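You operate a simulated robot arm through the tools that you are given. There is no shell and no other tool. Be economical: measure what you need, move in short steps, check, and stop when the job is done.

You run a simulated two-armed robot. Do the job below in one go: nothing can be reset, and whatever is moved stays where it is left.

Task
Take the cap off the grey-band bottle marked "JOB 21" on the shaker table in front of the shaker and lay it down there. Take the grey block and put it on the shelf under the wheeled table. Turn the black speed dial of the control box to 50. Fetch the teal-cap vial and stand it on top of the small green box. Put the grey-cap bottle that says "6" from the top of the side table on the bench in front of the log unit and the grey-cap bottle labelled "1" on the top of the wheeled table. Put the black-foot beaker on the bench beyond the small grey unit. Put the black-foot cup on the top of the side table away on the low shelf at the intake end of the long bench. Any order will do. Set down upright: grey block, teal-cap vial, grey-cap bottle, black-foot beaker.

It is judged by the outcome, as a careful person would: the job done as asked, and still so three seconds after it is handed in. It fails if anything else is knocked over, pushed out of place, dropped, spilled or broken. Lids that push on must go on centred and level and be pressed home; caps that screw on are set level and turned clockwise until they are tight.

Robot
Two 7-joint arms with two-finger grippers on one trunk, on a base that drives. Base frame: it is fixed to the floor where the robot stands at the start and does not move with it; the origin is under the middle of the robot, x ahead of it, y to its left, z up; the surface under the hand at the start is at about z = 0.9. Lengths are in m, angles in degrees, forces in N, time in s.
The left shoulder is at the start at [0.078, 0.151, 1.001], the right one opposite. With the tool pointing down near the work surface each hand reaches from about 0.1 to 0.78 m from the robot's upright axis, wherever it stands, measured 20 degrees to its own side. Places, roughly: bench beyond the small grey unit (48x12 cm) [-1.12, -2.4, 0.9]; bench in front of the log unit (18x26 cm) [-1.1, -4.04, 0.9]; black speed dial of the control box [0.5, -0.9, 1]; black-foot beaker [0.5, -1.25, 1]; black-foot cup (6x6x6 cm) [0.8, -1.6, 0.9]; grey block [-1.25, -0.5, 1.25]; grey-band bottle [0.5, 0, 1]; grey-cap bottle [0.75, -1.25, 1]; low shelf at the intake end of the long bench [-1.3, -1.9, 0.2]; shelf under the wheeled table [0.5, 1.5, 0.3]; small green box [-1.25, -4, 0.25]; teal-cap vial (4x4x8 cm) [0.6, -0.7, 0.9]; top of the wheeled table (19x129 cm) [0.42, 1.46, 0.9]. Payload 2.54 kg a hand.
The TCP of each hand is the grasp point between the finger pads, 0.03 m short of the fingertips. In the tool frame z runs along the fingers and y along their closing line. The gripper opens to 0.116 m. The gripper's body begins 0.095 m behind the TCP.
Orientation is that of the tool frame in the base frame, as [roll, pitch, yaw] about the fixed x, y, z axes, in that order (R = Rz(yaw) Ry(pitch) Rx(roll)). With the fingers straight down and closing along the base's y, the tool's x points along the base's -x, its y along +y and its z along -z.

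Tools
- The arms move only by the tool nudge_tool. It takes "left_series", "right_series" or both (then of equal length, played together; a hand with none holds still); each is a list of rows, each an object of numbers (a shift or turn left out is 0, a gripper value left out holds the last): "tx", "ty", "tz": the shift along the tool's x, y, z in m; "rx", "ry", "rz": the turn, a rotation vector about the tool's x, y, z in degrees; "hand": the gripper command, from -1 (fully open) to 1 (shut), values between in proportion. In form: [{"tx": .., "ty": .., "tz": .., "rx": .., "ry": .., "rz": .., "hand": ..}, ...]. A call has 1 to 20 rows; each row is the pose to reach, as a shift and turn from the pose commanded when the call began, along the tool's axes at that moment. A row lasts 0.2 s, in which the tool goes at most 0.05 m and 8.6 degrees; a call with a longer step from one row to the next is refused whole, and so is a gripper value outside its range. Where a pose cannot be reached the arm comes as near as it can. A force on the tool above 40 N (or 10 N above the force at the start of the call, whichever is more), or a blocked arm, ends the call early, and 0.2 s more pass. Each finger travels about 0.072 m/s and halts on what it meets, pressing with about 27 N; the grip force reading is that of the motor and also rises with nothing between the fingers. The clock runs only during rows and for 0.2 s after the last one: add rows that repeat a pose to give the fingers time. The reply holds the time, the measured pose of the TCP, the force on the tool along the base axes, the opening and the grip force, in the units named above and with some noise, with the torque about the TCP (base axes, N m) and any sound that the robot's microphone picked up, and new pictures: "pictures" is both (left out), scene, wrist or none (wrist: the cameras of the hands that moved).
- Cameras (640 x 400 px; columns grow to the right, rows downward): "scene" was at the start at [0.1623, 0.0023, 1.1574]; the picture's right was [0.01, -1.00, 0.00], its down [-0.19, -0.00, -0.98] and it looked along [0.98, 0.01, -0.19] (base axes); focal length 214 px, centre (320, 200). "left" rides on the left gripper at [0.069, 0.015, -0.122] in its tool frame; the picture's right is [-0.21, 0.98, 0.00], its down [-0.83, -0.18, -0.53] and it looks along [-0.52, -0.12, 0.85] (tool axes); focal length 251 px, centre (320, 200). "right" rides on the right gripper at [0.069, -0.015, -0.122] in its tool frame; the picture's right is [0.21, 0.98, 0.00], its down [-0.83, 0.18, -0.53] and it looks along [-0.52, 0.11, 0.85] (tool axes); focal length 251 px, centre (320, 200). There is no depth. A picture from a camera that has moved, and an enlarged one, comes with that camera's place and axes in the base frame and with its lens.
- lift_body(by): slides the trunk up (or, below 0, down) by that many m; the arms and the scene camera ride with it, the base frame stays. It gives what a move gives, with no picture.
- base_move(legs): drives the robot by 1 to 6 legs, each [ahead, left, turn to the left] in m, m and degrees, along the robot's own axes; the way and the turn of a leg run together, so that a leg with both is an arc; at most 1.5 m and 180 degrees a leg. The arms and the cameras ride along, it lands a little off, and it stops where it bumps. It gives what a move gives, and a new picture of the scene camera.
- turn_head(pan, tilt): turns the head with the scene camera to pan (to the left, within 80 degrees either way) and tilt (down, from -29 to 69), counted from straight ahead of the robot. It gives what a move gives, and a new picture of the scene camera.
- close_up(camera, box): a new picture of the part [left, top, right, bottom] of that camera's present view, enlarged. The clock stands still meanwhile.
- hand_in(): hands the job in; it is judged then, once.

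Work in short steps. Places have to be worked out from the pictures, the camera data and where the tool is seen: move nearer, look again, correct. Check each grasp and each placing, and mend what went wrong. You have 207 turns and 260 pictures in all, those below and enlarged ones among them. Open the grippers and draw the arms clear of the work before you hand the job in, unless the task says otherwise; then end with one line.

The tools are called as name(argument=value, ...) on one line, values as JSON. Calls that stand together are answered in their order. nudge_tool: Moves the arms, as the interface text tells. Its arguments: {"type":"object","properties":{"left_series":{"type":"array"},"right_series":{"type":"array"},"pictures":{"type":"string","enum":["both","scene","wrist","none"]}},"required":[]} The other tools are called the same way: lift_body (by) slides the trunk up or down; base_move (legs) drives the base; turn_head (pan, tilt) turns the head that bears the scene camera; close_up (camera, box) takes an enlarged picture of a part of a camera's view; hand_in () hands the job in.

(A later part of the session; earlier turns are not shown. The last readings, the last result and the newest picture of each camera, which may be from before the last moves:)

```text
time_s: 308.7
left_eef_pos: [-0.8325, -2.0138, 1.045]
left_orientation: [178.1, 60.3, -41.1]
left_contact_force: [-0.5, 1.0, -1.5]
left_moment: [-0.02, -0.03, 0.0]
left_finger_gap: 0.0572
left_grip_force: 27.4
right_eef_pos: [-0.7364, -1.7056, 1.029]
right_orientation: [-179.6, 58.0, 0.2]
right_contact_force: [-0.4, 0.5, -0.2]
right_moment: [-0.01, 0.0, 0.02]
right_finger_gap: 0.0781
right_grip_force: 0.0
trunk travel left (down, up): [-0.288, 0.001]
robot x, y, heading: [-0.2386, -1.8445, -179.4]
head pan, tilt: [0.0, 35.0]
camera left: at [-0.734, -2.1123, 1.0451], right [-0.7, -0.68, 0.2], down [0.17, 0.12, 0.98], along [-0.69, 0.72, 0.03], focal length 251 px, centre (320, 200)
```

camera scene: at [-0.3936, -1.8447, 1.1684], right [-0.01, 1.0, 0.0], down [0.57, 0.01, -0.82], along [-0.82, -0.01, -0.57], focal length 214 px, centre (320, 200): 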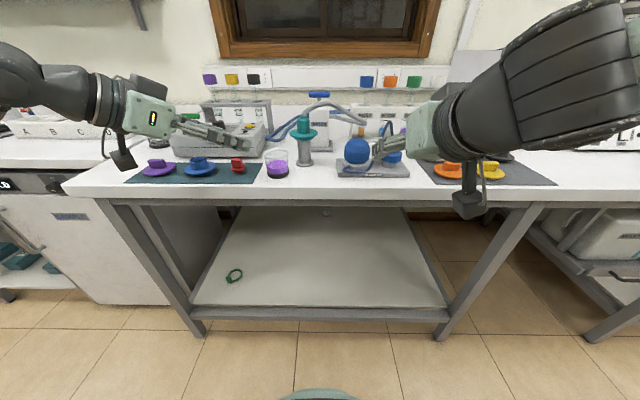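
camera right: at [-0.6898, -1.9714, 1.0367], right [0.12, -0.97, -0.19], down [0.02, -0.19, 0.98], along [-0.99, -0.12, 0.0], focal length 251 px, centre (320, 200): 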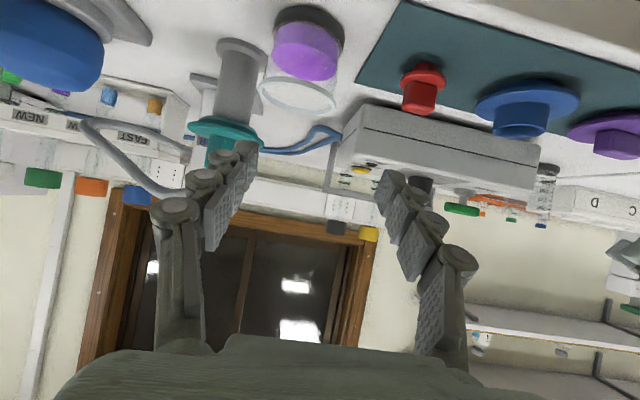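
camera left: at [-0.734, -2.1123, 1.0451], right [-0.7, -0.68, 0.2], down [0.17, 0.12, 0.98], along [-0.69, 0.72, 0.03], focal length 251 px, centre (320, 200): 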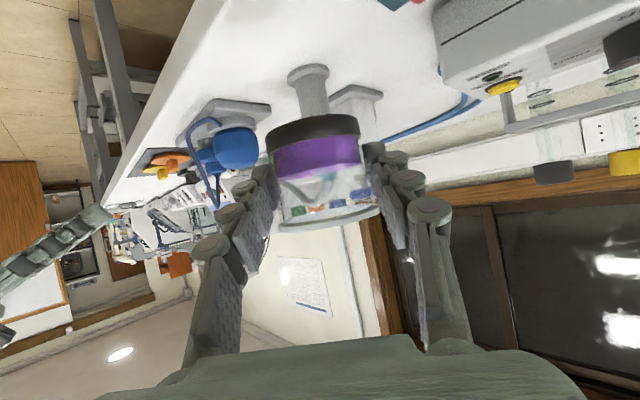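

Cup is in the left hand. Back off, lower the trunk, then lower both hands.

base_move(legs=[[-0.14, 0, 0]])

lift_body(by=-0.285)

nudge_tool(left_series=[{"tx": 0.035, "tz": 0.02}, {"tx": 0.07, "tz": 0.04}, {"tx": 0.104, "tz": 0.06}, {"tx": 0.139, "tz": 0.08}, {"tx": 0.174, "tz": 0.1}, {"tx": 0.208, "tz": 0.119}, {"tx": 0.243, "tz": 0.139}, {"tx": 0.278, "tz": 0.159}, {"tx": 0.312, "tz": 0.179}, {"tx": 0.347, "tz": 0.199}, {"tx": 0.347, "tz": 0.199}], right_series=[{"tx": 0.02, "tz": 0.012}, {"tx": 0.04, "tz": 0.024}, {"tx": 0.06, "tz": 0.036}, {"tx": 0.08, "tz": 0.048}, {"tx": 0.1, "tz": 0.06}, {"tx": 0.127, "tz": 0.08}, {"tx": 0.127, "tz": 0.08}, {"tx": 0.127, "tz": 0.08}, {"tx": 0.127, "tz": 0.08}, {"tx": 0.127, "tz": 0.08}, {"tx": 0.127, "tz": 0.08}], pictures="none")

```text
time_s: 310.1
left_eef_pos: [-0.6982, -2.0081, 1.0462]
left_orientation: [178.1, 60.3, -41.4]
left_contact_force: [0.1, -0.4, -0.9]
left_moment: [0.01, -0.02, 0.0]
left_finger_gap: 0.057
left_grip_force: 26.6
right_eef_pos: [-0.6002, -1.7001, 1.0299]
right_orientation: [-179.6, 58.1, -0.1]
right_contact_force: [-0.4, -1.1, 0.1]
right_moment: [0.01, -0.01, 0.01]
right_finger_gap: 0.0782
right_grip_force: 0.0
trunk travel left (down, up): [-0.288, 0.001]
robot x, y, heading: [-0.1032, -1.842, -179.8]
head pan, tilt: [0.0, 35.0]
camera scene: at [-0.2582, -1.8428, 1.1685], right [-0.01, 1.0, 0.0], down [0.57, 0.0, -0.82], along [-0.82, -0.01, -0.57], focal length 214 px, centre (320, 200)
```

scene: 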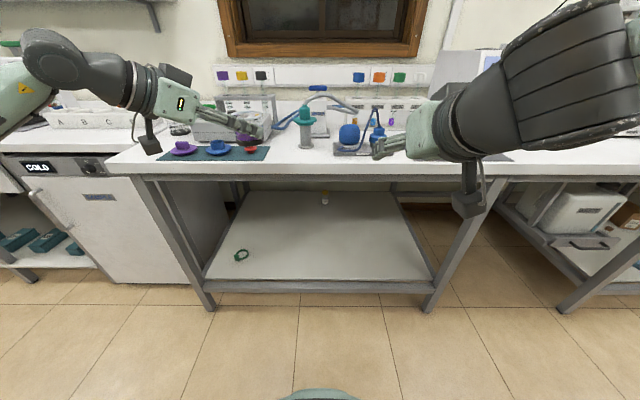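

```text
time_s: 312.9
left_eef_pos: [-0.6989, -2.0073, 0.7604]
left_orientation: [178.3, 60.3, -41.4]
left_contact_force: [0.0, 0.6, -1.1]
left_moment: [0.0, 0.0, 0.0]
left_finger_gap: 0.0568
left_grip_force: 26.8
right_eef_pos: [-0.6006, -1.7019, 0.7449]
right_orientation: [-179.7, 58.1, -0.1]
right_contact_force: [-0.7, 0.7, -0.9]
right_moment: [0.01, 0.0, 0.01]
right_finger_gap: 0.0785
right_grip_force: 0.1
trunk travel left (down, up): [-0.003, 0.286]
robot x, y, heading: [-0.1026, -1.8423, -179.6]
head pan, tilt: [0.0, 35.0]
```

```text
time_s: 315.3
left_eef_pos: [-0.7011, -2.0116, 0.3611]
left_orientation: [178.2, 60.1, -41.3]
left_contact_force: [1.0, 0.5, -1.4]
left_moment: [-0.02, -0.03, -0.01]
left_finger_gap: 0.0572
left_grip_force: 27.8
right_eef_pos: [-0.6183, -1.7026, 0.5915]
right_orientation: [-179.5, 58.0, 0.0]
right_contact_force: [-0.1, 0.7, -0.1]
right_moment: [0.0, -0.01, 0.0]
right_finger_gap: 0.0783
right_grip_force: 0.0
right hand out of reach, approached as far as the arm can: row 1, 2, 3, 4, 5, 6, 7, 8, 9, 10, 11
trunk travel left (down, up): [-0.003, 0.286]
robot x, y, heading: [-0.1054, -1.8415, -179.5]
head pan, tilt: [0.0, 35.0]
```

Left hand with the cup is at z=0.36. Drive ahead 0.27 m so it goes in over the shelf.

base_move(legs=[[0.27, 0, 0]])

nudge_tool(left_series=[{"tx": -0.01, "ty": 0.01, "tz": 0.022}, {"tx": -0.02, "ty": 0.02, "tz": 0.044}, {"tx": -0.03, "ty": 0.04, "tz": 0.06}, {"tx": -0.03, "ty": 0.04, "tz": 0.06}], pictures="wrist")

```text
time_s: 317.2
left_eef_pos: [-0.9652, -2.0094, 0.3611]
left_orientation: [178.3, 60.1, -41.6]
left_contact_force: [-0.6, 0.3, -1.1]
left_moment: [-0.01, 0.0, -0.04]
left_finger_gap: 0.0568
left_grip_force: 27.0
right_eef_pos: [-0.8835, -1.7015, 0.59]
right_orientation: [-179.5, 58.0, -0.4]
right_contact_force: [-0.5, 0.0, -0.9]
right_moment: [-0.03, 0.02, 0.0]
right_finger_gap: 0.0782
right_grip_force: 0.1
trunk travel left (down, up): [-0.003, 0.286]
robot x, y, heading: [-0.3732, -1.8423, -179.8]
head pan, tilt: [0.0, 35.0]
camera scene: at [-0.5246, -1.8433, 0.8833], right [0.0, 1.0, 0.0], down [0.57, 0.0, -0.82], along [-0.82, 0.0, -0.57], focal length 214 px, centre (320, 200)
```

scene: 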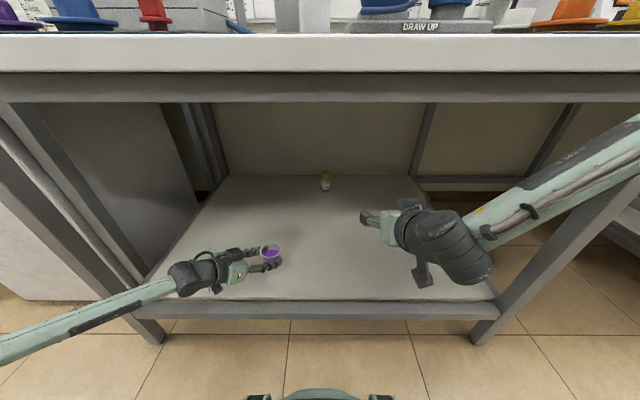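

```text
time_s: 318.2
left_eef_pos: [-1.043, -1.9962, 0.3613]
left_orientation: [178.3, 60.2, -41.6]
left_contact_force: [-0.6, 0.0, -1.8]
left_moment: [-0.05, -0.05, 0.02]
left_finger_gap: 0.057
left_grip_force: 27.2
right_eef_pos: [-0.8836, -1.7017, 0.5915]
right_orientation: [-179.5, 58.0, -0.4]
right_contact_force: [0.8, -0.4, 0.1]
right_moment: [-0.02, 0.01, 0.04]
right_finger_gap: 0.0782
right_grip_force: 0.1
trunk travel left (down, up): [-0.003, 0.286]
robot x, y, heading: [-0.37, -1.8481, -180.0]
head pan, tilt: [0.0, 35.0]
camera left: at [-0.9463, -2.0972, 0.3614], right [-0.71, -0.68, 0.2], down [0.17, 0.12, 0.98], along [-0.69, 0.73, 0.03], focal length 251 px, centre (320, 200)
```

left: 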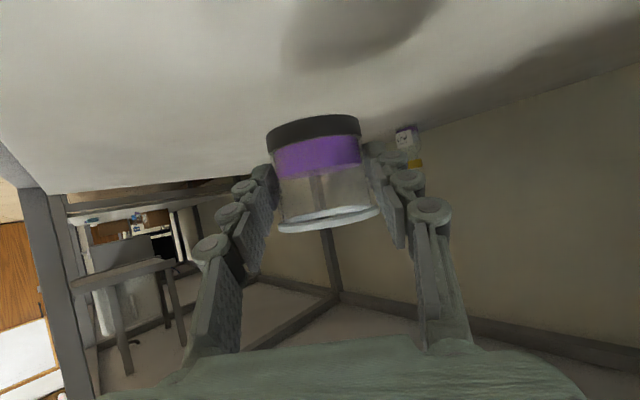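

Over free shelf. Lower stepwise until contact.

nudge_tool(left_series=[{"tx": 0.026, "tz": 0.015}, {"tx": 0.052, "tz": 0.03}, {"tx": 0.061, "tz": 0.035}, {"tx": 0.069, "tz": 0.04}, {"tx": 0.074, "tz": 0.0425}, {"tx": 0.078, "tz": 0.0447}, {"tx": 0.0815, "tz": 0.0467}, {"tx": 0.085, "tz": 0.0487}], pictures="wrist")

```text
time_s: 319.9
left_eef_pos: [-1.0468, -1.9954, 0.2743]
left_orientation: [178.6, 61.4, -41.4]
left_contact_force: [2.3, -1.0, 10.9]
left_moment: [0.28, -0.18, -0.02]
left_finger_gap: 0.0556
left_grip_force: 27.0
right_eef_pos: [-0.8816, -1.7033, 0.591]
right_orientation: [-179.4, 58.1, -0.3]
right_contact_force: [0.0, 1.4, 0.2]
right_moment: [0.04, -0.03, -0.01]
right_finger_gap: 0.0782
right_grip_force: 0.1
trunk travel left (down, up): [-0.003, 0.286]
robot x, y, heading: [-0.368, -1.8447, -179.8]
head pan, tilt: [0.0, 35.0]
stopped in row 8 (left hand): the force on the tool passed its limit at 45 N (the readings are from after the stop); the commanded pose is now the measured one
camera left: at [-0.9497, -2.0963, 0.2713], right [-0.71, -0.68, 0.2], down [0.18, 0.1, 0.98], along [-0.69, 0.73, 0.05], focal length 251 px, centre (320, 200)
```

left: 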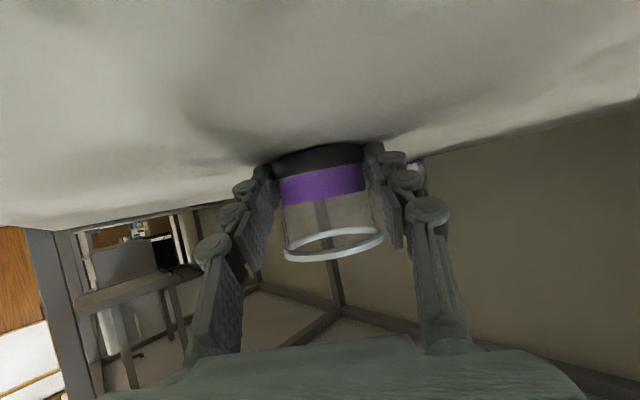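

Seated. Ease off 2 mm, open a little, and withdraw.

nudge_tool(left_series=[{"tx": -0.0018, "tz": -0.001}, {"tx": -0.0018, "tz": -0.001, "hand": -0.1}, {"tx": -0.0018, "tz": -0.001, "hand": -0.4}, {"tx": -0.0018, "tz": -0.001, "hand": -0.4}, {"tx": -0.002, "tz": -0.03}, {"tx": -0.002, "tz": -0.06}, {"tx": -0.002, "tz": -0.09}], pictures="both")

```text
time_s: 321.5
left_eef_pos: [-0.9839, -2.0459, 0.3156]
left_orientation: [178.5, 60.8, -41.5]
left_contact_force: [-0.5, 0.3, 0.1]
left_moment: [0.0, -0.01, -0.01]
left_finger_gap: 0.081
left_grip_force: 0.1
right_eef_pos: [-0.8835, -1.7015, 0.591]
right_orientation: [-179.6, 58.1, -0.4]
right_contact_force: [0.2, 0.1, 0.4]
right_moment: [0.01, -0.01, -0.04]
right_finger_gap: 0.0784
right_grip_force: 0.0
trunk travel left (down, up): [-0.003, 0.286]
robot x, y, heading: [-0.3679, -1.8437, -179.6]
head pan, tilt: [0.0, 35.0]
camera scene: at [-0.5244, -1.8434, 0.8833], right [0.0, 1.0, 0.0], down [0.57, 0.0, -0.82], along [-0.82, 0.0, -0.57], focal length 214 px, centre (320, 200)
camera left: at [-0.8875, -2.1469, 0.3141], right [-0.71, -0.68, 0.2], down [0.18, 0.11, 0.98], along [-0.68, 0.73, 0.04], focal length 251 px, centre (320, 200)
```

scene: 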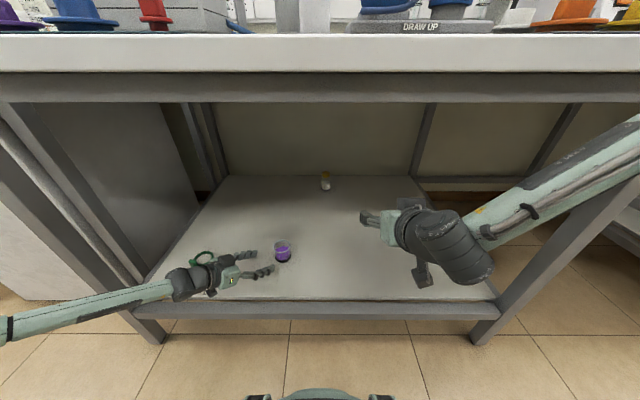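
left: 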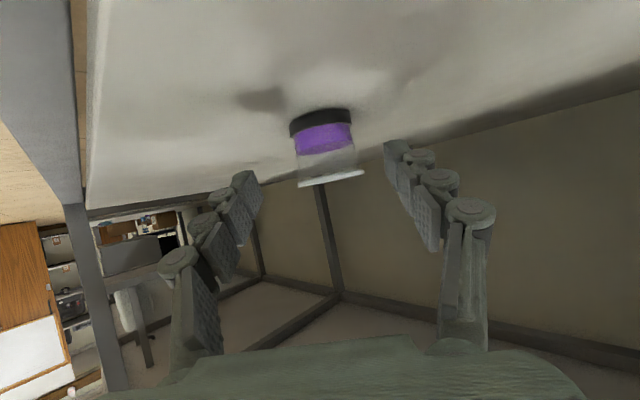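

Cup stands on the low shelf. Back out, raise the hands and trunk.

base_move(legs=[[-0.27, 0, 0]])

nudge_tool(left_series=[{"tx": -0.036, "tz": -0.021}, {"tx": -0.073, "tz": -0.042}, {"tx": -0.109, "tz": -0.063}, {"tx": -0.146, "tz": -0.084}, {"tx": -0.182, "tz": -0.105}, {"tx": -0.219, "tz": -0.126}, {"tx": -0.255, "tz": -0.147}, {"tx": -0.292, "tz": -0.168}, {"tx": -0.328, "tz": -0.189}, {"tx": -0.365, "tz": -0.209}], right_series=[{"tx": -0.013, "tz": -0.008}, {"tx": -0.025, "tz": -0.016}, {"tx": -0.038, "tz": -0.024}, {"tx": -0.05, "tz": -0.032}, {"tx": -0.063, "tz": -0.04}, {"tx": -0.076, "tz": -0.048}, {"tx": -0.09, "tz": -0.056}, {"tx": -0.1, "tz": -0.064}, {"tx": -0.114, "tz": -0.072}, {"tx": -0.127, "tz": -0.08}], pictures="none")

lift_body(by=0.285)

turn_head(pan=-65, tilt=5)

```text
time_s: 323.4
left_eef_pos: [-0.7069, -2.0499, 0.3159]
left_orientation: [178.6, 60.9, -40.8]
left_contact_force: [-0.6, 0.4, 0.0]
left_moment: [0.02, 0.01, 0.0]
left_finger_gap: 0.0812
left_grip_force: 0.1
right_eef_pos: [-0.6091, -1.7053, 0.5905]
right_orientation: [-179.4, 58.0, 0.2]
right_contact_force: [0.0, -0.2, 0.4]
right_moment: [0.0, 0.01, -0.02]
right_finger_gap: 0.0783
right_grip_force: 0.1
trunk travel left (down, up): [-0.003, 0.286]
robot x, y, heading: [-0.0951, -1.8412, -179.0]
head pan, tilt: [0.0, 35.0]
camera scene: at [-0.2493, -1.8428, 0.8834], right [-0.01, 1.0, 0.0], down [0.57, 0.01, -0.82], along [-0.82, -0.01, -0.57], focal length 214 px, centre (320, 200)
```

scene: 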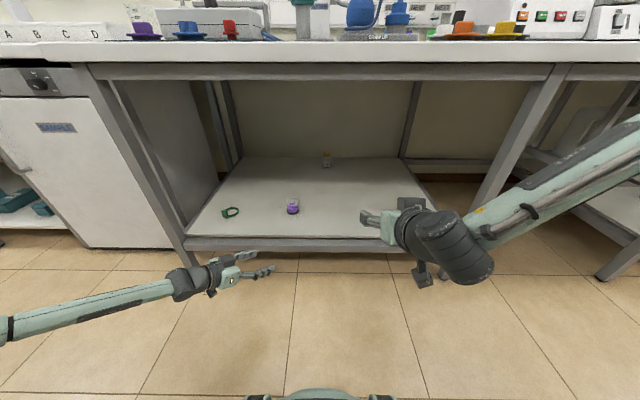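

```text
time_s: 325.6
left_eef_pos: [-0.6966, -2.0425, 0.7346]
left_orientation: [178.6, 60.8, -40.3]
left_contact_force: [0.3, 0.4, -0.6]
left_moment: [-0.01, 0.0, 0.07]
left_finger_gap: 0.0815
left_grip_force: 0.9
left hand out of reach, approached as far as the arm can: row 9, 10
right_eef_pos: [-0.6075, -1.7058, 0.7406]
right_orientation: [-179.6, 58.1, 0.3]
right_contact_force: [0.1, -0.2, 0.0]
right_moment: [0.0, -0.02, 0.0]
right_finger_gap: 0.0786
right_grip_force: 0.0
right hand out of reach, approached as far as the arm can: row 2, 3, 4, 5
trunk travel left (down, up): [-0.003, 0.286]
robot x, y, heading: [-0.0927, -1.8411, -179.1]
head pan, tilt: [0.0, 35.0]
```

```text
time_s: 328.5
left_eef_pos: [-0.6984, -2.0428, 1.0207]
left_orientation: [178.5, 60.9, -40.3]
left_contact_force: [0.4, 0.6, 0.1]
left_moment: [0.01, -0.04, -0.02]
left_finger_gap: 0.0813
left_grip_force: 0.0
right_eef_pos: [-0.6088, -1.7053, 1.0241]
right_orientation: [-179.4, 57.9, 0.2]
right_contact_force: [0.1, -0.9, -0.1]
right_moment: [0.01, 0.0, -0.04]
right_finger_gap: 0.0784
right_grip_force: 0.0
trunk travel left (down, up): [-0.288, 0.001]
robot x, y, heading: [-0.0964, -1.8442, -179.2]
head pan, tilt: [0.0, 35.0]
```

```text
time_s: 329.9
left_eef_pos: [-0.6976, -2.0427, 1.02]
left_orientation: [178.5, 61.0, -40.4]
left_contact_force: [0.2, 0.6, 0.2]
left_moment: [0.04, -0.01, 0.01]
left_finger_gap: 0.0813
left_grip_force: 0.0
right_eef_pos: [-0.6085, -1.7047, 1.0251]
right_orientation: [-179.5, 58.0, 0.2]
right_contact_force: [-0.1, -0.7, -0.6]
right_moment: [0.02, -0.03, 0.04]
right_finger_gap: 0.0785
right_grip_force: 0.1
trunk travel left (down, up): [-0.288, 0.001]
robot x, y, heading: [-0.0946, -1.8447, -179.3]
head pan, tilt: [-65.0, 5.0]
camera scene: at [-0.2012, -1.759, 1.2165], right [0.9, 0.43, 0.0], down [0.04, -0.08, -1.0], along [-0.43, 0.9, -0.09], focal length 214 px, centre (320, 200)
```

scene: 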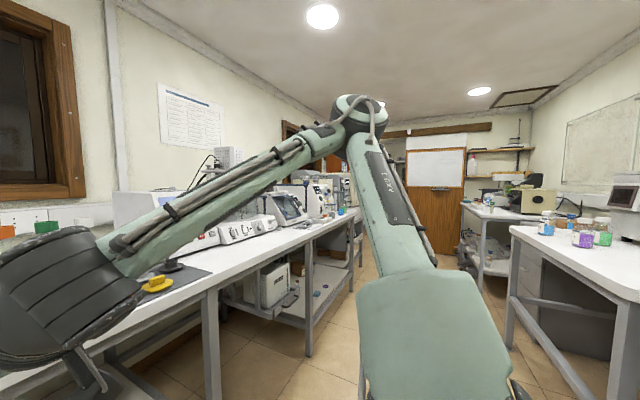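

Drive along to y≈−0.6, facing the bench, to see the grey block.

base_move(legs=[[0.08, 0, 0], [0, -1.25, 0]])

turn_head(pan=0, tilt=5)

```text
time_s: 342.6
left_eef_pos: [-0.7878, -0.8014, 1.022]
left_orientation: [178.4, 60.9, -41.2]
left_contact_force: [0.0, 0.0, 0.2]
left_moment: [-0.02, 0.01, 0.02]
left_finger_gap: 0.0812
left_grip_force: 0.1
right_eef_pos: [-0.6926, -0.4642, 1.0246]
right_orientation: [-179.5, 58.0, -0.6]
right_contact_force: [0.2, 0.2, -0.2]
right_moment: [0.0, 0.01, 0.0]
right_finger_gap: 0.0784
right_grip_force: 0.1
trunk travel left (down, up): [-0.288, 0.001]
robot x, y, heading: [-0.1802, -0.6103, 180.1]
head pan, tilt: [-65.0, 5.0]
camera scene: at [-0.2857, -0.5246, 1.2166], right [0.91, 0.42, 0.0], down [0.04, -0.08, -1.0], along [-0.42, 0.9, -0.09], focal length 214 px, centre (320, 200)
```

scene: 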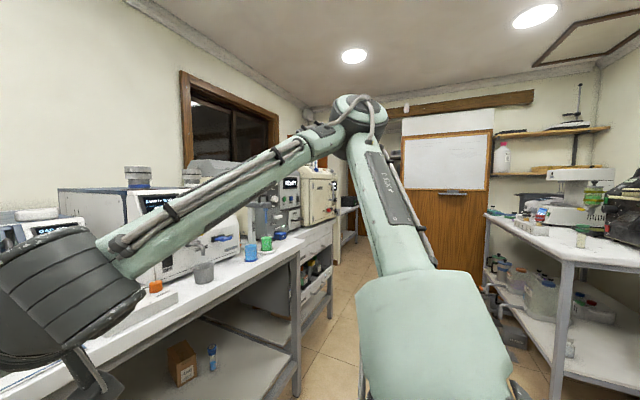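

```text
time_s: 344.0
left_eef_pos: [-0.7878, -0.801, 1.0202]
left_orientation: [178.5, 60.9, -41.3]
left_contact_force: [-0.9, 0.2, 0.3]
left_moment: [0.0, -0.04, 0.0]
left_finger_gap: 0.0811
left_grip_force: 0.0
right_eef_pos: [-0.6926, -0.4643, 1.0253]
right_orientation: [-179.5, 58.0, -0.6]
right_contact_force: [-0.2, 0.2, -0.3]
right_moment: [-0.05, 0.0, -0.02]
right_finger_gap: 0.0783
right_grip_force: 0.0
trunk travel left (down, up): [-0.288, 0.001]
robot x, y, heading: [-0.1784, -0.6084, 179.9]
head pan, tilt: [0.0, 5.0]
camera scene: at [-0.3389, -0.6076, 1.2166], right [0.0, 1.0, 0.0], down [0.09, 0.0, -1.0], along [-1.0, 0.0, -0.09], focal length 214 px, centre (320, 200)
```

scene: 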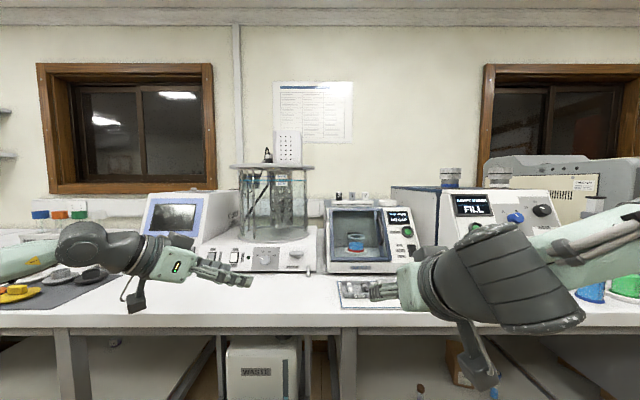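

Zoom on the unit around (345, 190).

close_up(camera="scene", box=[290, 150, 430, 280])

close_up(camera="scene", box=[380, 130, 640, 320])

```text
3.08 times, centred on (360, 215) of scene
camera zoom: at [-0.3389, -0.6076, 1.2166], right [0.0, 1.0, 0.0], down [0.09, 0.0, -1.0], along [-1.0, 0.0, -0.09], focal length 660 px, centre (197, 154)
```

zoom: 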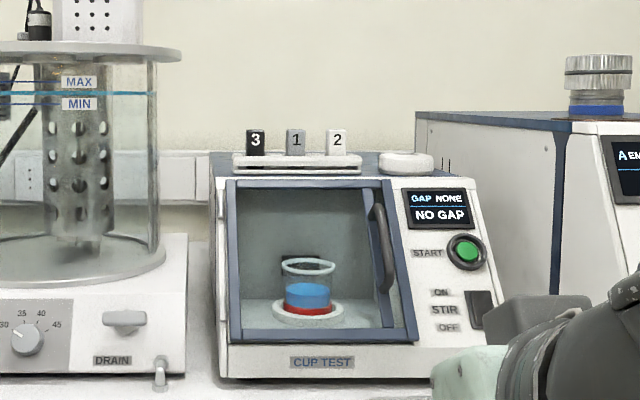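

```text
2.11 times, centred on (510, 225) of scene
camera zoom: at [-0.3389, -0.6076, 1.2166], right [0.0, 1.0, 0.0], down [0.09, 0.0, -1.0], along [-1.0, 0.0, -0.09], focal length 452 px, centre (-80, 147)
```

zoom: 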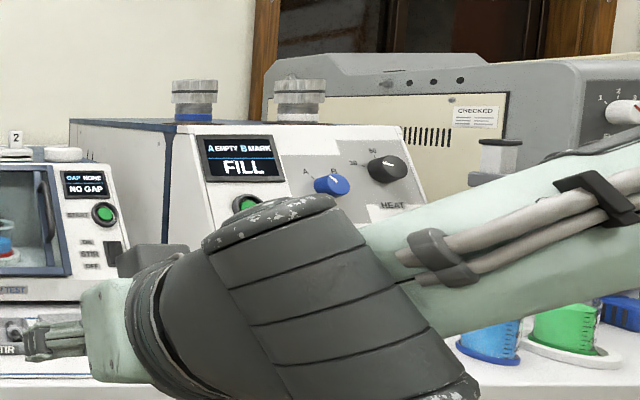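

The grey block is "1", between black 3 and white 2, on the tray atop the CUP TEST unit (≈(−1.2, −0.48, z 1.14–1.17)). Raise and reorient both hands first: left straight ahead, right folded down/up.

nudge_tool(left_series=[{"tx": -0.019, "ty": -0.004, "tz": -0.007, "rx": -4.5, "rz": -2.5}, {"tx": -0.038, "ty": -0.008, "tz": -0.014, "rx": -9, "rz": -5}, {"tx": -0.057, "ty": -0.011, "tz": -0.021, "rx": -13.4, "rz": -7.5}, {"tx": -0.076, "ty": -0.015, "tz": -0.028, "rx": -17.9, "rz": -10}, {"tx": -0.095, "ty": -0.019, "tz": -0.034, "rx": -22.4, "rz": -12.4}, {"tx": -0.114, "ty": -0.023, "tz": -0.041, "rx": -26.9, "rz": -14.9}, {"tx": -0.134, "ty": -0.026, "tz": -0.048, "rx": -31.3, "rz": -17.4}, {"tx": -0.153, "ty": -0.03, "tz": -0.055, "rx": -35.8, "rz": -19.9}], right_series=[{"tx": -0.016, "tz": -0.017, "ry": 7.25}, {"tx": -0.032, "tz": -0.034, "ry": 14.5}, {"tx": -0.047, "tz": -0.052, "ry": 21.75}, {"tx": -0.063, "tz": -0.069, "ry": 29}, {"tx": -0.079, "tz": -0.086, "ry": 36.25}, {"tx": -0.095, "tz": -0.103, "ry": 43.5}, {"tx": -0.11, "tz": -0.12, "ry": 50.75}, {"tx": -0.126, "tz": -0.138, "ry": 58}], pictures="none")

base_move(legs=[[0, -0.28, 0], [0.2, 0, 0]])

```text
time_s: 345.8
left_eef_pos: [-0.7859, -0.7584, 1.1807]
left_orientation: [178.7, 61.4, 0.0]
left_contact_force: [-0.3, 0.6, -0.1]
left_moment: [0.02, 0.0, 0.03]
left_finger_gap: 0.0806
left_grip_force: 0.1
right_eef_pos: [-0.6394, -0.4574, 1.2014]
right_orientation: [-179.9, 0.0, -1.0]
right_contact_force: [0.5, 0.6, -0.3]
right_moment: [-0.05, 0.04, -0.01]
right_finger_gap: 0.0782
right_grip_force: 0.1
right hand out of reach, approached as far as the arm can: row 8
trunk travel left (down, up): [-0.288, 0.001]
robot x, y, heading: [-0.1803, -0.6097, 179.9]
head pan, tilt: [0.0, 5.0]
```

```text
time_s: 350.4
left_eef_pos: [-0.9889, -0.4752, 1.1794]
left_orientation: [178.7, 61.5, 0.3]
left_contact_force: [-1.0, 0.1, -0.2]
left_moment: [0.01, 0.03, -0.02]
left_finger_gap: 0.081
left_grip_force: 0.0
right_eef_pos: [-0.8436, -0.1734, 1.2005]
right_orientation: [-179.9, 0.2, -0.7]
right_contact_force: [-0.1, -0.4, -0.2]
right_moment: [-0.02, -0.04, -0.02]
right_finger_gap: 0.0783
right_grip_force: 0.0
trunk travel left (down, up): [-0.288, 0.001]
robot x, y, heading: [-0.384, -0.3209, -179.7]
head pan, tilt: [0.0, 5.0]
camera scene: at [-0.5428, -0.3202, 1.2164], right [0.0, 1.0, 0.0], down [0.09, 0.0, -1.0], along [-1.0, 0.0, -0.09], focal length 214 px, centre (320, 200)
```

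scene: 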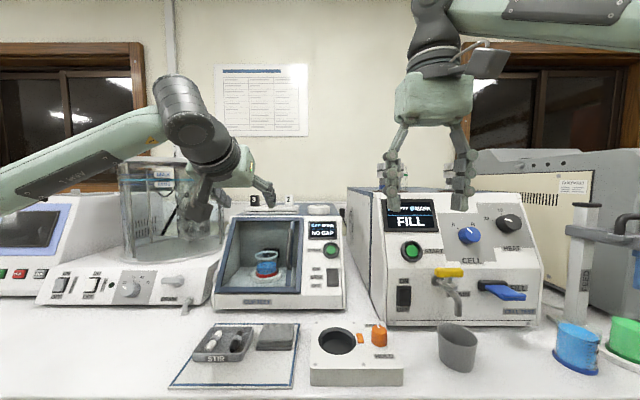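

Look with the left wrist camera.

nudge_tool(left_series=[{"hand": 0.0}], pictures="wrist")

close_up(camera="left", box=[220, 60, 420, 200])

```text
time_s: 350.8
left_eef_pos: [-0.9884, -0.4739, 1.1797]
left_orientation: [178.8, 61.4, 0.1]
left_contact_force: [0.1, 0.8, 0.2]
left_moment: [-0.01, 0.01, 0.01]
left_finger_gap: 0.058
left_grip_force: 0.1
right_eef_pos: [-0.8419, -0.1726, 1.2009]
right_orientation: [-179.8, 0.2, -0.8]
right_contact_force: [2.3, -0.3, -0.4]
right_moment: [-0.03, 0.04, 0.0]
right_finger_gap: 0.0785
right_grip_force: 0.1
trunk travel left (down, up): [-0.288, 0.001]
robot x, y, heading: [-0.381, -0.3191, -179.6]
head pan, tilt: [0.0, 5.0]
camera left: at [-0.8484, -0.4852, 1.1777], right [-0.08, -0.98, 0.2], down [0.07, 0.19, 0.98], along [-0.99, 0.09, 0.05], focal length 251 px, centre (320, 200)
```

left: 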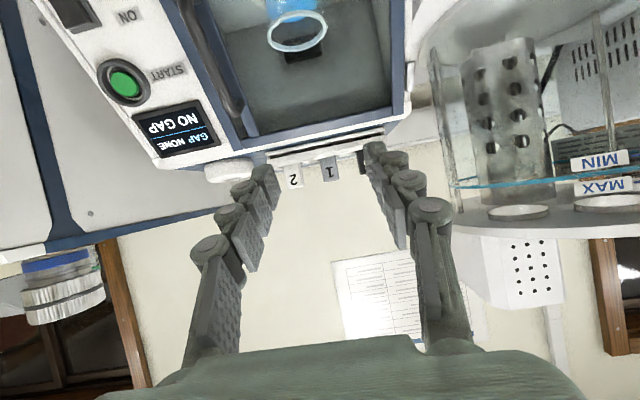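

```text
2.86 times, centred on (320, 130) of left
camera zoom: at [-0.8484, -0.4852, 1.1777], right [-0.08, -0.98, 0.2], down [0.07, 0.19, 0.98], along [-0.99, 0.09, 0.05], focal length 718 px, centre (320, 400)
```

zoom: 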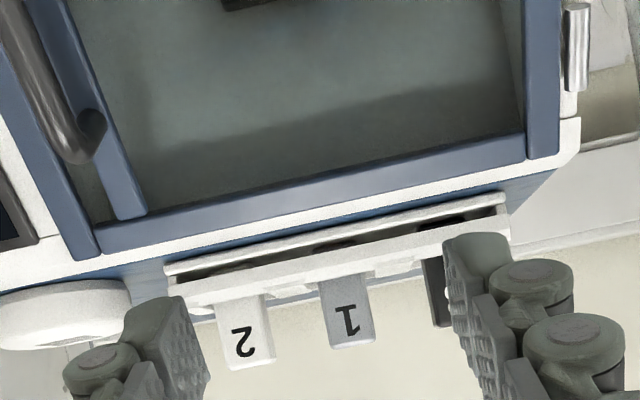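

Grey block at (−1.23, −0.474), protruding from the rack between z 1.137 and 1.172. Drive ahead 0.09 and bring the fingers just in front of it.

base_move(legs=[[0.09, 0, 0]])

nudge_tool(left_series=[{"tx": -0.015, "tz": 0.03, "hand": 0.31}, {"tx": -0.03, "tz": 0.055, "hand": 0.31}, {"tx": -0.033, "tz": 0.07, "hand": 0.31}, {"tx": -0.033, "tz": 0.07, "hand": 0.31}], pictures="wrist")

close_up(camera="left", box=[240, 80, 400, 240])

```text
time_s: 351.9
left_eef_pos: [-1.0772, -0.4735, 1.1794]
left_orientation: [178.8, 61.4, 0.1]
left_contact_force: [-0.4, -0.4, -0.3]
left_moment: [-0.03, 0.01, 0.0]
left_finger_gap: 0.0581
left_grip_force: 0.0
right_eef_pos: [-0.9312, -0.1723, 1.2003]
right_orientation: [-180.0, 0.1, -0.8]
right_contact_force: [-0.5, -0.4, -0.5]
right_moment: [0.02, -0.06, -0.01]
right_finger_gap: 0.0783
right_grip_force: 0.0
trunk travel left (down, up): [-0.288, 0.001]
robot x, y, heading: [-0.4734, -0.323, -180.0]
head pan, tilt: [0.0, 5.0]
camera scene: at [-0.6296, -0.3201, 1.2164], right [0.0, 1.0, 0.0], down [0.09, 0.0, -1.0], along [-1.0, 0.0, -0.09], focal length 214 px, centre (320, 200)
```

scene: 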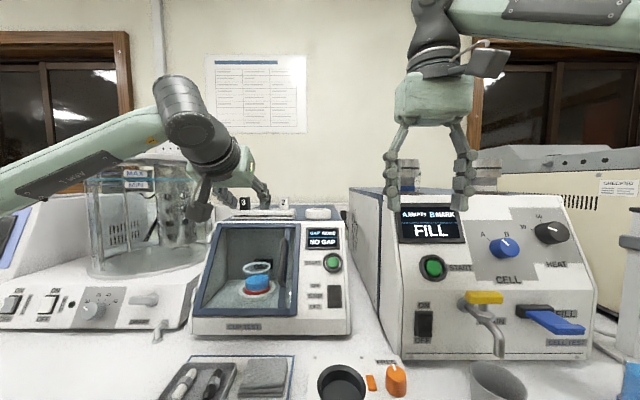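

```text
time_s: 352.9
left_eef_pos: [-1.1522, -0.4736, 1.1753]
left_orientation: [178.8, 61.4, 0.0]
left_contact_force: [0.0, 0.0, 0.7]
left_moment: [0.0, -0.01, 0.02]
left_finger_gap: 0.0398
left_grip_force: 0.1
right_eef_pos: [-0.9294, -0.1725, 1.2019]
right_orientation: [-179.9, 0.0, -0.9]
right_contact_force: [-0.8, 0.3, -0.5]
right_moment: [0.02, -0.01, -0.01]
right_finger_gap: 0.0783
right_grip_force: 0.1
trunk travel left (down, up): [-0.288, 0.001]
robot x, y, heading: [-0.4679, -0.3235, -179.9]
head pan, tilt: [0.0, 5.0]
camera left: at [-1.0119, -0.4847, 1.1734], right [-0.08, -0.98, 0.2], down [0.07, 0.19, 0.98], along [-0.99, 0.09, 0.05], focal length 251 px, centre (320, 200)
```

left: 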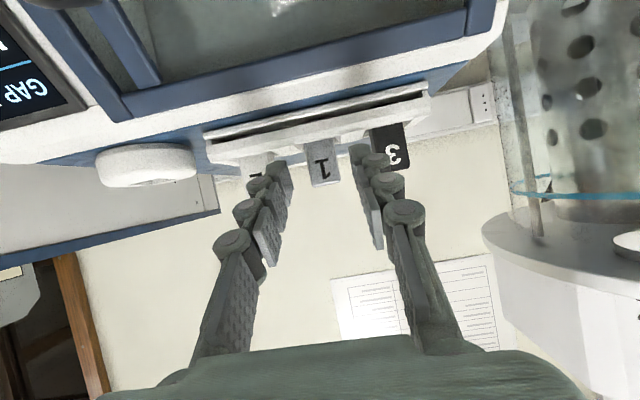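

```text
2.50 times, centred on (320, 160) of left
camera zoom: at [-1.0119, -0.4847, 1.1734], right [-0.08, -0.98, 0.2], down [0.07, 0.19, 0.98], along [-0.99, 0.09, 0.05], focal length 629 px, centre (320, 300)
```

zoom: 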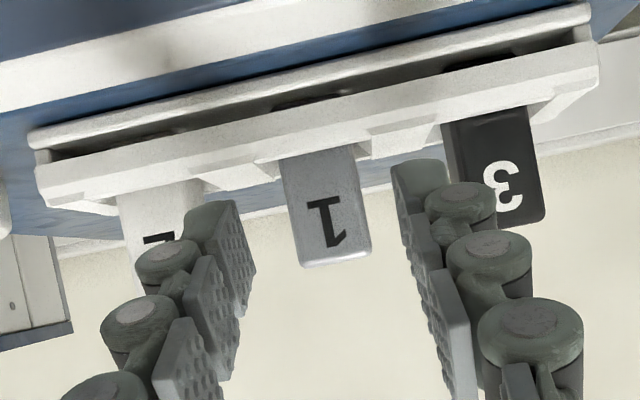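

Aligned with block 1 to within a millimetre. Narrow the opening to 0.035 (neighbours are close) and insert only the fingertips.

nudge_tool(left_series=[{"hand": 0.4}, {"tx": -0.008, "tz": 0.02, "hand": 0.4}, {"tx": -0.013, "tz": 0.033, "hand": 0.4}, {"tx": -0.0177, "tz": 0.045, "hand": 0.4}, {"tx": -0.0177, "tz": 0.045, "hand": 0.4}], pictures="none")

close_up(camera="left", box=[240, 80, 400, 240])

```text
time_s: 354.1
left_eef_pos: [-1.1987, -0.4759, 1.171]
left_orientation: [178.8, 61.5, 0.2]
left_contact_force: [-0.4, -0.2, 0.1]
left_moment: [0.04, 0.01, 0.01]
left_finger_gap: 0.0346
left_grip_force: 0.0
right_eef_pos: [-0.9305, -0.1716, 1.2012]
right_orientation: [-179.9, 0.1, -0.8]
right_contact_force: [0.3, -0.2, 0.0]
right_moment: [-0.01, 0.02, 0.01]
right_finger_gap: 0.0781
right_grip_force: 0.1
trunk travel left (down, up): [-0.288, 0.001]
robot x, y, heading: [-0.4694, -0.3222, -179.8]
head pan, tilt: [0.0, 5.0]
```

```text
2.50 times, centred on (320, 160) of left
camera zoom: at [-1.0587, -0.4872, 1.1682], right [-0.08, -0.98, 0.2], down [0.07, 0.19, 0.98], along [-0.99, 0.09, 0.05], focal length 629 px, centre (320, 300)
```

zoom: 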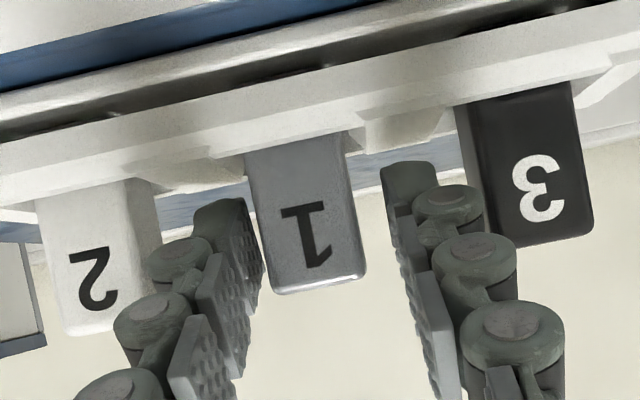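

Shift 2.7 mm towards +y to centre, then close.

nudge_tool(left_series=[{"ty": -0.0027}, {"ty": -0.0027, "hand": 1}, {"ty": -0.0027, "hand": 1}, {"ty": -0.0027, "hand": 1}], pictures="none")

close_up(camera="left", box=[240, 80, 400, 240])

```text
time_s: 355.1
left_eef_pos: [-1.1995, -0.4727, 1.1717]
left_orientation: [178.8, 61.5, 0.2]
left_contact_force: [0.7, 0.1, 0.5]
left_moment: [-0.03, 0.05, 0.01]
left_finger_gap: 0.0227
left_grip_force: 26.5
right_eef_pos: [-0.9299, -0.1721, 1.2015]
right_orientation: [-179.8, 0.0, -0.8]
right_contact_force: [-0.2, -0.1, -0.7]
right_moment: [0.02, -0.03, 0.02]
right_finger_gap: 0.0782
right_grip_force: 0.1
trunk travel left (down, up): [-0.288, 0.001]
robot x, y, heading: [-0.4711, -0.322, -180.0]
head pan, tilt: [0.0, 5.0]
```

```text
2.50 times, centred on (320, 160) of left
camera zoom: at [-1.0597, -0.484, 1.1681], right [-0.08, -0.98, 0.2], down [0.07, 0.19, 0.98], along [-0.99, 0.09, 0.05], focal length 629 px, centre (320, 300)
```

zoom: 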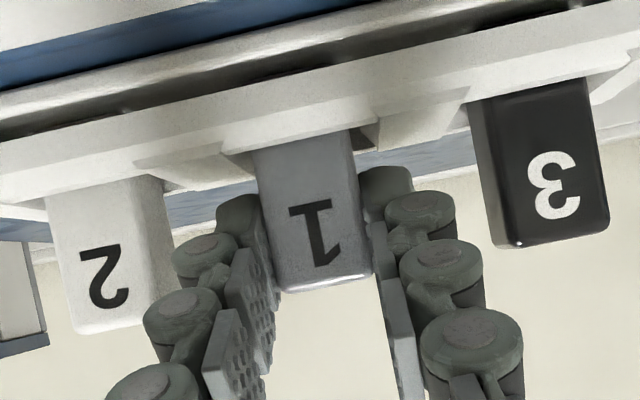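

Gripped (0.0227). Lift straight up slowly 5 cm.

nudge_tool(left_series=[{"tx": -0.0088, "tz": -0.0048}, {"tx": -0.0176, "tz": -0.0096}, {"tx": -0.0263, "tz": -0.0144}, {"tx": -0.0351, "tz": -0.0191}, {"tx": -0.044, "tz": -0.024}, {"tx": -0.044, "tz": -0.024}], pictures="wrist")

```text
time_s: 356.4
left_eef_pos: [-1.1998, -0.4725, 1.2209]
left_orientation: [178.8, 61.5, 0.1]
left_contact_force: [-0.5, -0.2, -0.6]
left_moment: [-0.01, -0.02, -0.02]
left_finger_gap: 0.0228
left_grip_force: 26.8
right_eef_pos: [-0.9297, -0.1719, 1.2016]
right_orientation: [-179.8, 0.1, -0.7]
right_contact_force: [0.9, 0.5, -0.2]
right_moment: [0.01, -0.01, -0.03]
right_finger_gap: 0.0782
right_grip_force: 0.1
trunk travel left (down, up): [-0.288, 0.001]
robot x, y, heading: [-0.4696, -0.321, -179.9]
head pan, tilt: [0.0, 5.0]
camera left: at [-1.061, -0.4838, 1.2176], right [-0.08, -0.98, 0.2], down [0.07, 0.19, 0.98], along [-0.99, 0.09, 0.05], focal length 251 px, centre (320, 200)
```

left: 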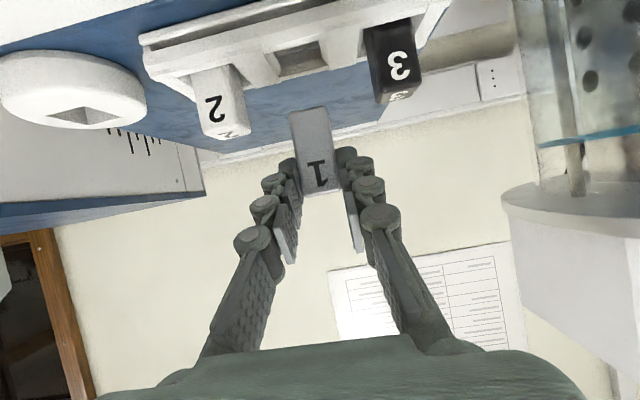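

Block is out of the rack. Draw it back, back off the base and turn round.

nudge_tool(left_series=[{"tx": 0.015, "tz": -0.03}, {"tx": 0.03, "tz": -0.06}, {"tx": 0.045, "tz": -0.09}, {"tx": 0.06, "tz": -0.12}, {"tx": 0.06, "tz": -0.14}], pictures="none")

base_move(legs=[[-0.3, 0, 0], [0, 0, 180], [0, -1.12, 0]])

turn_head(pan=-10, tilt=30)

```text
time_s: 357.6
left_eef_pos: [-1.0493, -0.4704, 1.236]
left_orientation: [178.8, 61.4, 0.1]
left_contact_force: [0.0, -0.7, -1.0]
left_moment: [-0.04, -0.06, 0.01]
left_finger_gap: 0.0231
left_grip_force: 26.7
right_eef_pos: [-0.9302, -0.1721, 1.2011]
right_orientation: [-179.9, 0.0, -0.9]
right_contact_force: [0.5, 0.4, -0.2]
right_moment: [0.03, 0.02, -0.01]
right_finger_gap: 0.0783
right_grip_force: 0.0
trunk travel left (down, up): [-0.288, 0.001]
robot x, y, heading: [-0.4704, -0.3212, -180.1]
head pan, tilt: [0.0, 5.0]
```

```text
time_s: 377.8
left_eef_pos: [0.3256, -1.3448, 1.2365]
left_orientation: [178.8, 61.4, 175.7]
left_contact_force: [-0.3, 1.0, -0.7]
left_moment: [0.0, 0.0, -0.02]
left_finger_gap: 0.0229
left_grip_force: 26.9
right_eef_pos: [0.1842, -1.6329, 1.2008]
right_orientation: [-179.8, 0.1, 174.7]
right_contact_force: [0.0, 0.2, 0.0]
right_moment: [-0.01, 0.0, 0.0]
right_finger_gap: 0.0782
right_grip_force: 0.1
trunk travel left (down, up): [-0.288, 0.001]
robot x, y, heading: [-0.2666, -1.4485, -4.6]
head pan, tilt: [0.0, 5.0]
camera scene: at [-0.1037, -1.4603, 1.2166], right [-0.08, -1.0, 0.0], down [-0.09, 0.01, -1.0], along [0.99, -0.08, -0.09], focal length 214 px, centre (320, 200)
```

scene: 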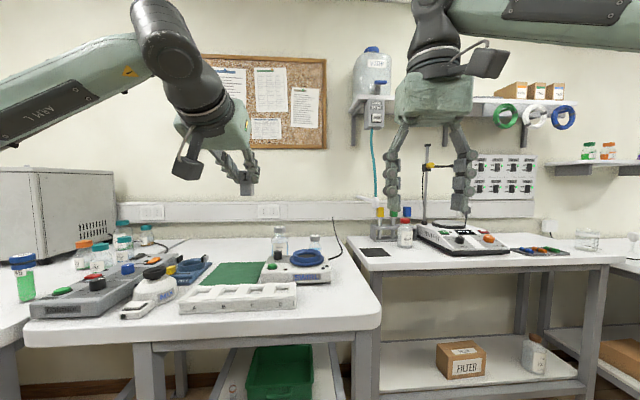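

```text
time_s: 378.7
left_eef_pos: [0.3262, -1.3454, 1.2356]
left_orientation: [178.8, 61.4, 175.7]
left_contact_force: [-0.2, -0.5, -0.7]
left_moment: [0.01, -0.01, 0.01]
left_finger_gap: 0.0229
left_grip_force: 26.9
right_eef_pos: [0.1835, -1.6332, 1.2004]
right_orientation: [-179.9, 0.1, 174.7]
right_contact_force: [0.8, -0.6, -0.2]
right_moment: [-0.01, 0.01, 0.01]
right_finger_gap: 0.0782
right_grip_force: 0.2
trunk travel left (down, up): [-0.288, 0.001]
robot x, y, heading: [-0.2607, -1.4506, -4.3]
head pan, tilt: [-10.0, 30.0]
camera scene: at [-0.1076, -1.4756, 1.1762], right [-0.25, -0.97, 0.0], down [-0.48, 0.12, -0.87], along [0.84, -0.22, -0.5], focal length 214 px, centre (320, 200)
```

scene: 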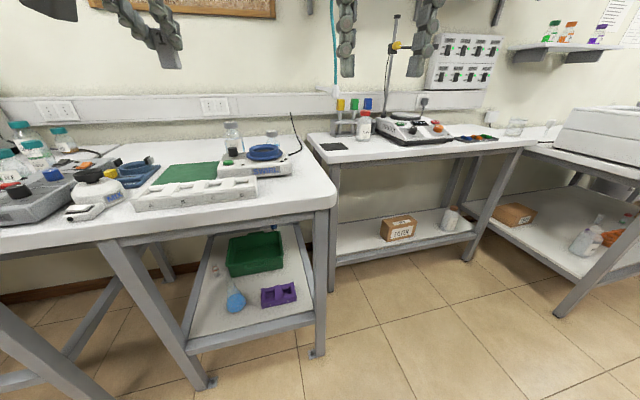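

Straighten and drive in to x≈0.02 for bottle 1.

base_move(legs=[[0, 0, 4.4], [0.28, -0.02, 0]])

```text
time_s: 381.1
left_eef_pos: [0.594, -1.324, 1.2365]
left_orientation: [178.8, 61.4, 179.9]
left_contact_force: [0.5, -0.2, -1.5]
left_moment: [0.01, 0.03, -0.03]
left_finger_gap: 0.0226
left_grip_force: 26.3
right_eef_pos: [0.4739, -1.6212, 1.2001]
right_orientation: [-179.8, 0.1, 178.8]
right_contact_force: [-0.5, -0.1, 0.2]
right_moment: [0.03, 0.02, -0.02]
right_finger_gap: 0.0785
right_grip_force: 0.1
trunk travel left (down, up): [-0.288, 0.001]
robot x, y, heading: [0.0116, -1.4684, -0.3]
head pan, tilt: [-10.0, 30.0]
camera scene: at [0.1722, -1.4844, 1.176], right [-0.18, -0.98, 0.0], down [-0.49, 0.09, -0.87], along [0.85, -0.15, -0.5], focal length 214 px, centre (320, 200)
```

scene: 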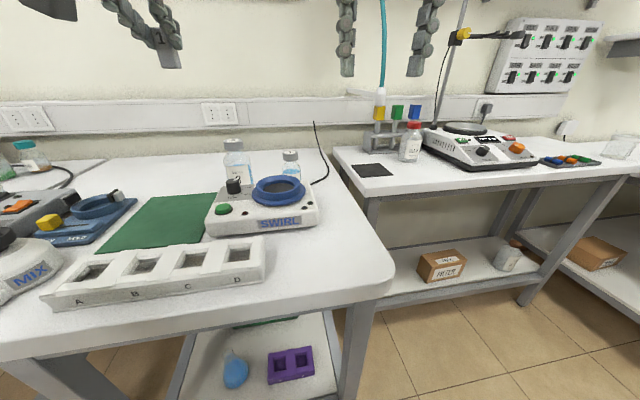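

Bring the right hand to a tilted standoff (tilt 50°, heading +40°) for bottle 1.

nudge_tool(right_series=[{"tx": -0.022, "ty": 0.005, "tz": 0, "rx": -2.2, "ry": -6, "rz": -4.8, "hand": -0.5}, {"tx": -0.044, "ty": 0.01, "tz": 0.005, "rx": -4.5, "ry": -12, "rz": -9.6}, {"tx": -0.065, "ty": 0.015, "tz": 0.02, "rx": -6.7, "ry": -17.9, "rz": -14.4}, {"tx": -0.087, "ty": 0.02, "tz": 0.04, "rx": -9, "ry": -23.9, "rz": -19.2}, {"tx": -0.109, "ty": 0.025, "tz": 0.06, "rx": -11.2, "ry": -29.9, "rz": -23.9}, {"tx": -0.13, "ty": 0.03, "tz": 0.085, "rx": -13.4, "ry": -35.9, "rz": -28.7}, {"tx": -0.152, "ty": 0.035, "tz": 0.11, "rx": -15.7, "ry": -41.8, "rz": -33.5}, {"tx": -0.174, "ty": 0.04, "tz": 0.135, "rx": -17.9, "ry": -47.8, "rz": -38.3}], pictures="wrist")

```text
time_s: 382.9
left_eef_pos: [0.5947, -1.3229, 1.2368]
left_orientation: [178.8, 61.4, 179.9]
left_contact_force: [-0.6, -0.9, -0.2]
left_moment: [0.0, 0.02, 0.04]
left_finger_gap: 0.0229
left_grip_force: 26.7
right_eef_pos: [0.6483, -1.5854, 1.0666]
right_orientation: [-179.7, 50.2, -139.7]
right_contact_force: [-1.2, 0.0, 0.1]
right_moment: [-0.02, -0.01, 0.01]
right_finger_gap: 0.0868
right_grip_force: 0.1
trunk travel left (down, up): [-0.288, 0.001]
robot x, y, heading: [0.0125, -1.4684, -0.5]
head pan, tilt: [-10.0, 30.0]
camera right: at [0.5536, -1.6856, 1.092], right [-0.73, 0.66, -0.17], down [-0.03, 0.22, 0.98], along [0.68, 0.72, -0.14], focal length 251 px, centre (320, 200)
```

right: 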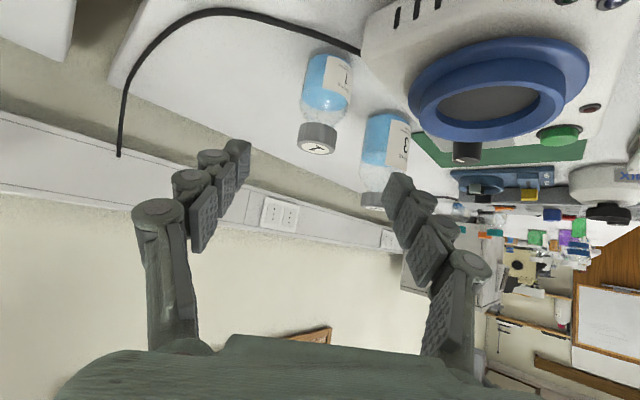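

Bottle 1 axis ≈(0.752, −1.498). Advance to the grasp and look.

nudge_tool(right_series=[{"tz": 0.045}, {"tz": 0.09}, {"tz": 0.135}, {"tz": 0.174}, {"tz": 0.174}], pictures="wrist")

```text
time_s: 384.1
left_eef_pos: [0.5944, -1.3227, 1.2373]
left_orientation: [178.9, 61.4, 180.0]
left_contact_force: [0.6, 0.1, -0.5]
left_moment: [0.01, -0.01, 0.01]
left_finger_gap: 0.0231
left_grip_force: 27.6
right_eef_pos: [0.7424, -1.5053, 0.9541]
right_orientation: [-179.7, 50.0, -140.0]
right_contact_force: [0.6, -0.5, 0.0]
right_moment: [0.0, -0.02, -0.01]
right_finger_gap: 0.087
right_grip_force: 0.1
right hand out of reach, approached as far as the arm can: row 4, 5
trunk travel left (down, up): [-0.288, 0.001]
robot x, y, heading: [0.0158, -1.4705, -0.0]
head pan, tilt: [-10.0, 30.0]
camera right: at [0.6471, -1.6069, 0.9798], right [-0.73, 0.66, -0.17], down [-0.03, 0.22, 0.98], along [0.68, 0.72, -0.14], focal length 251 px, centre (320, 200)
```

right: 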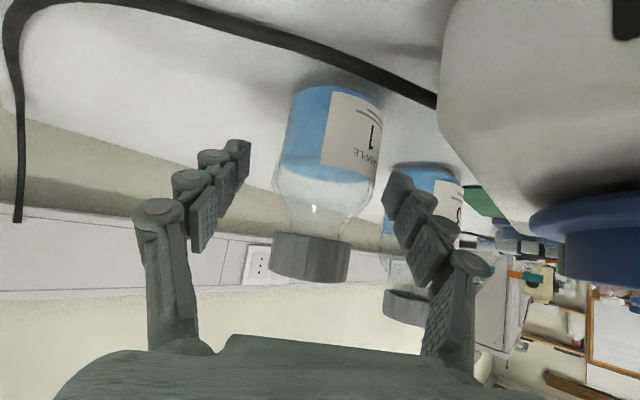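

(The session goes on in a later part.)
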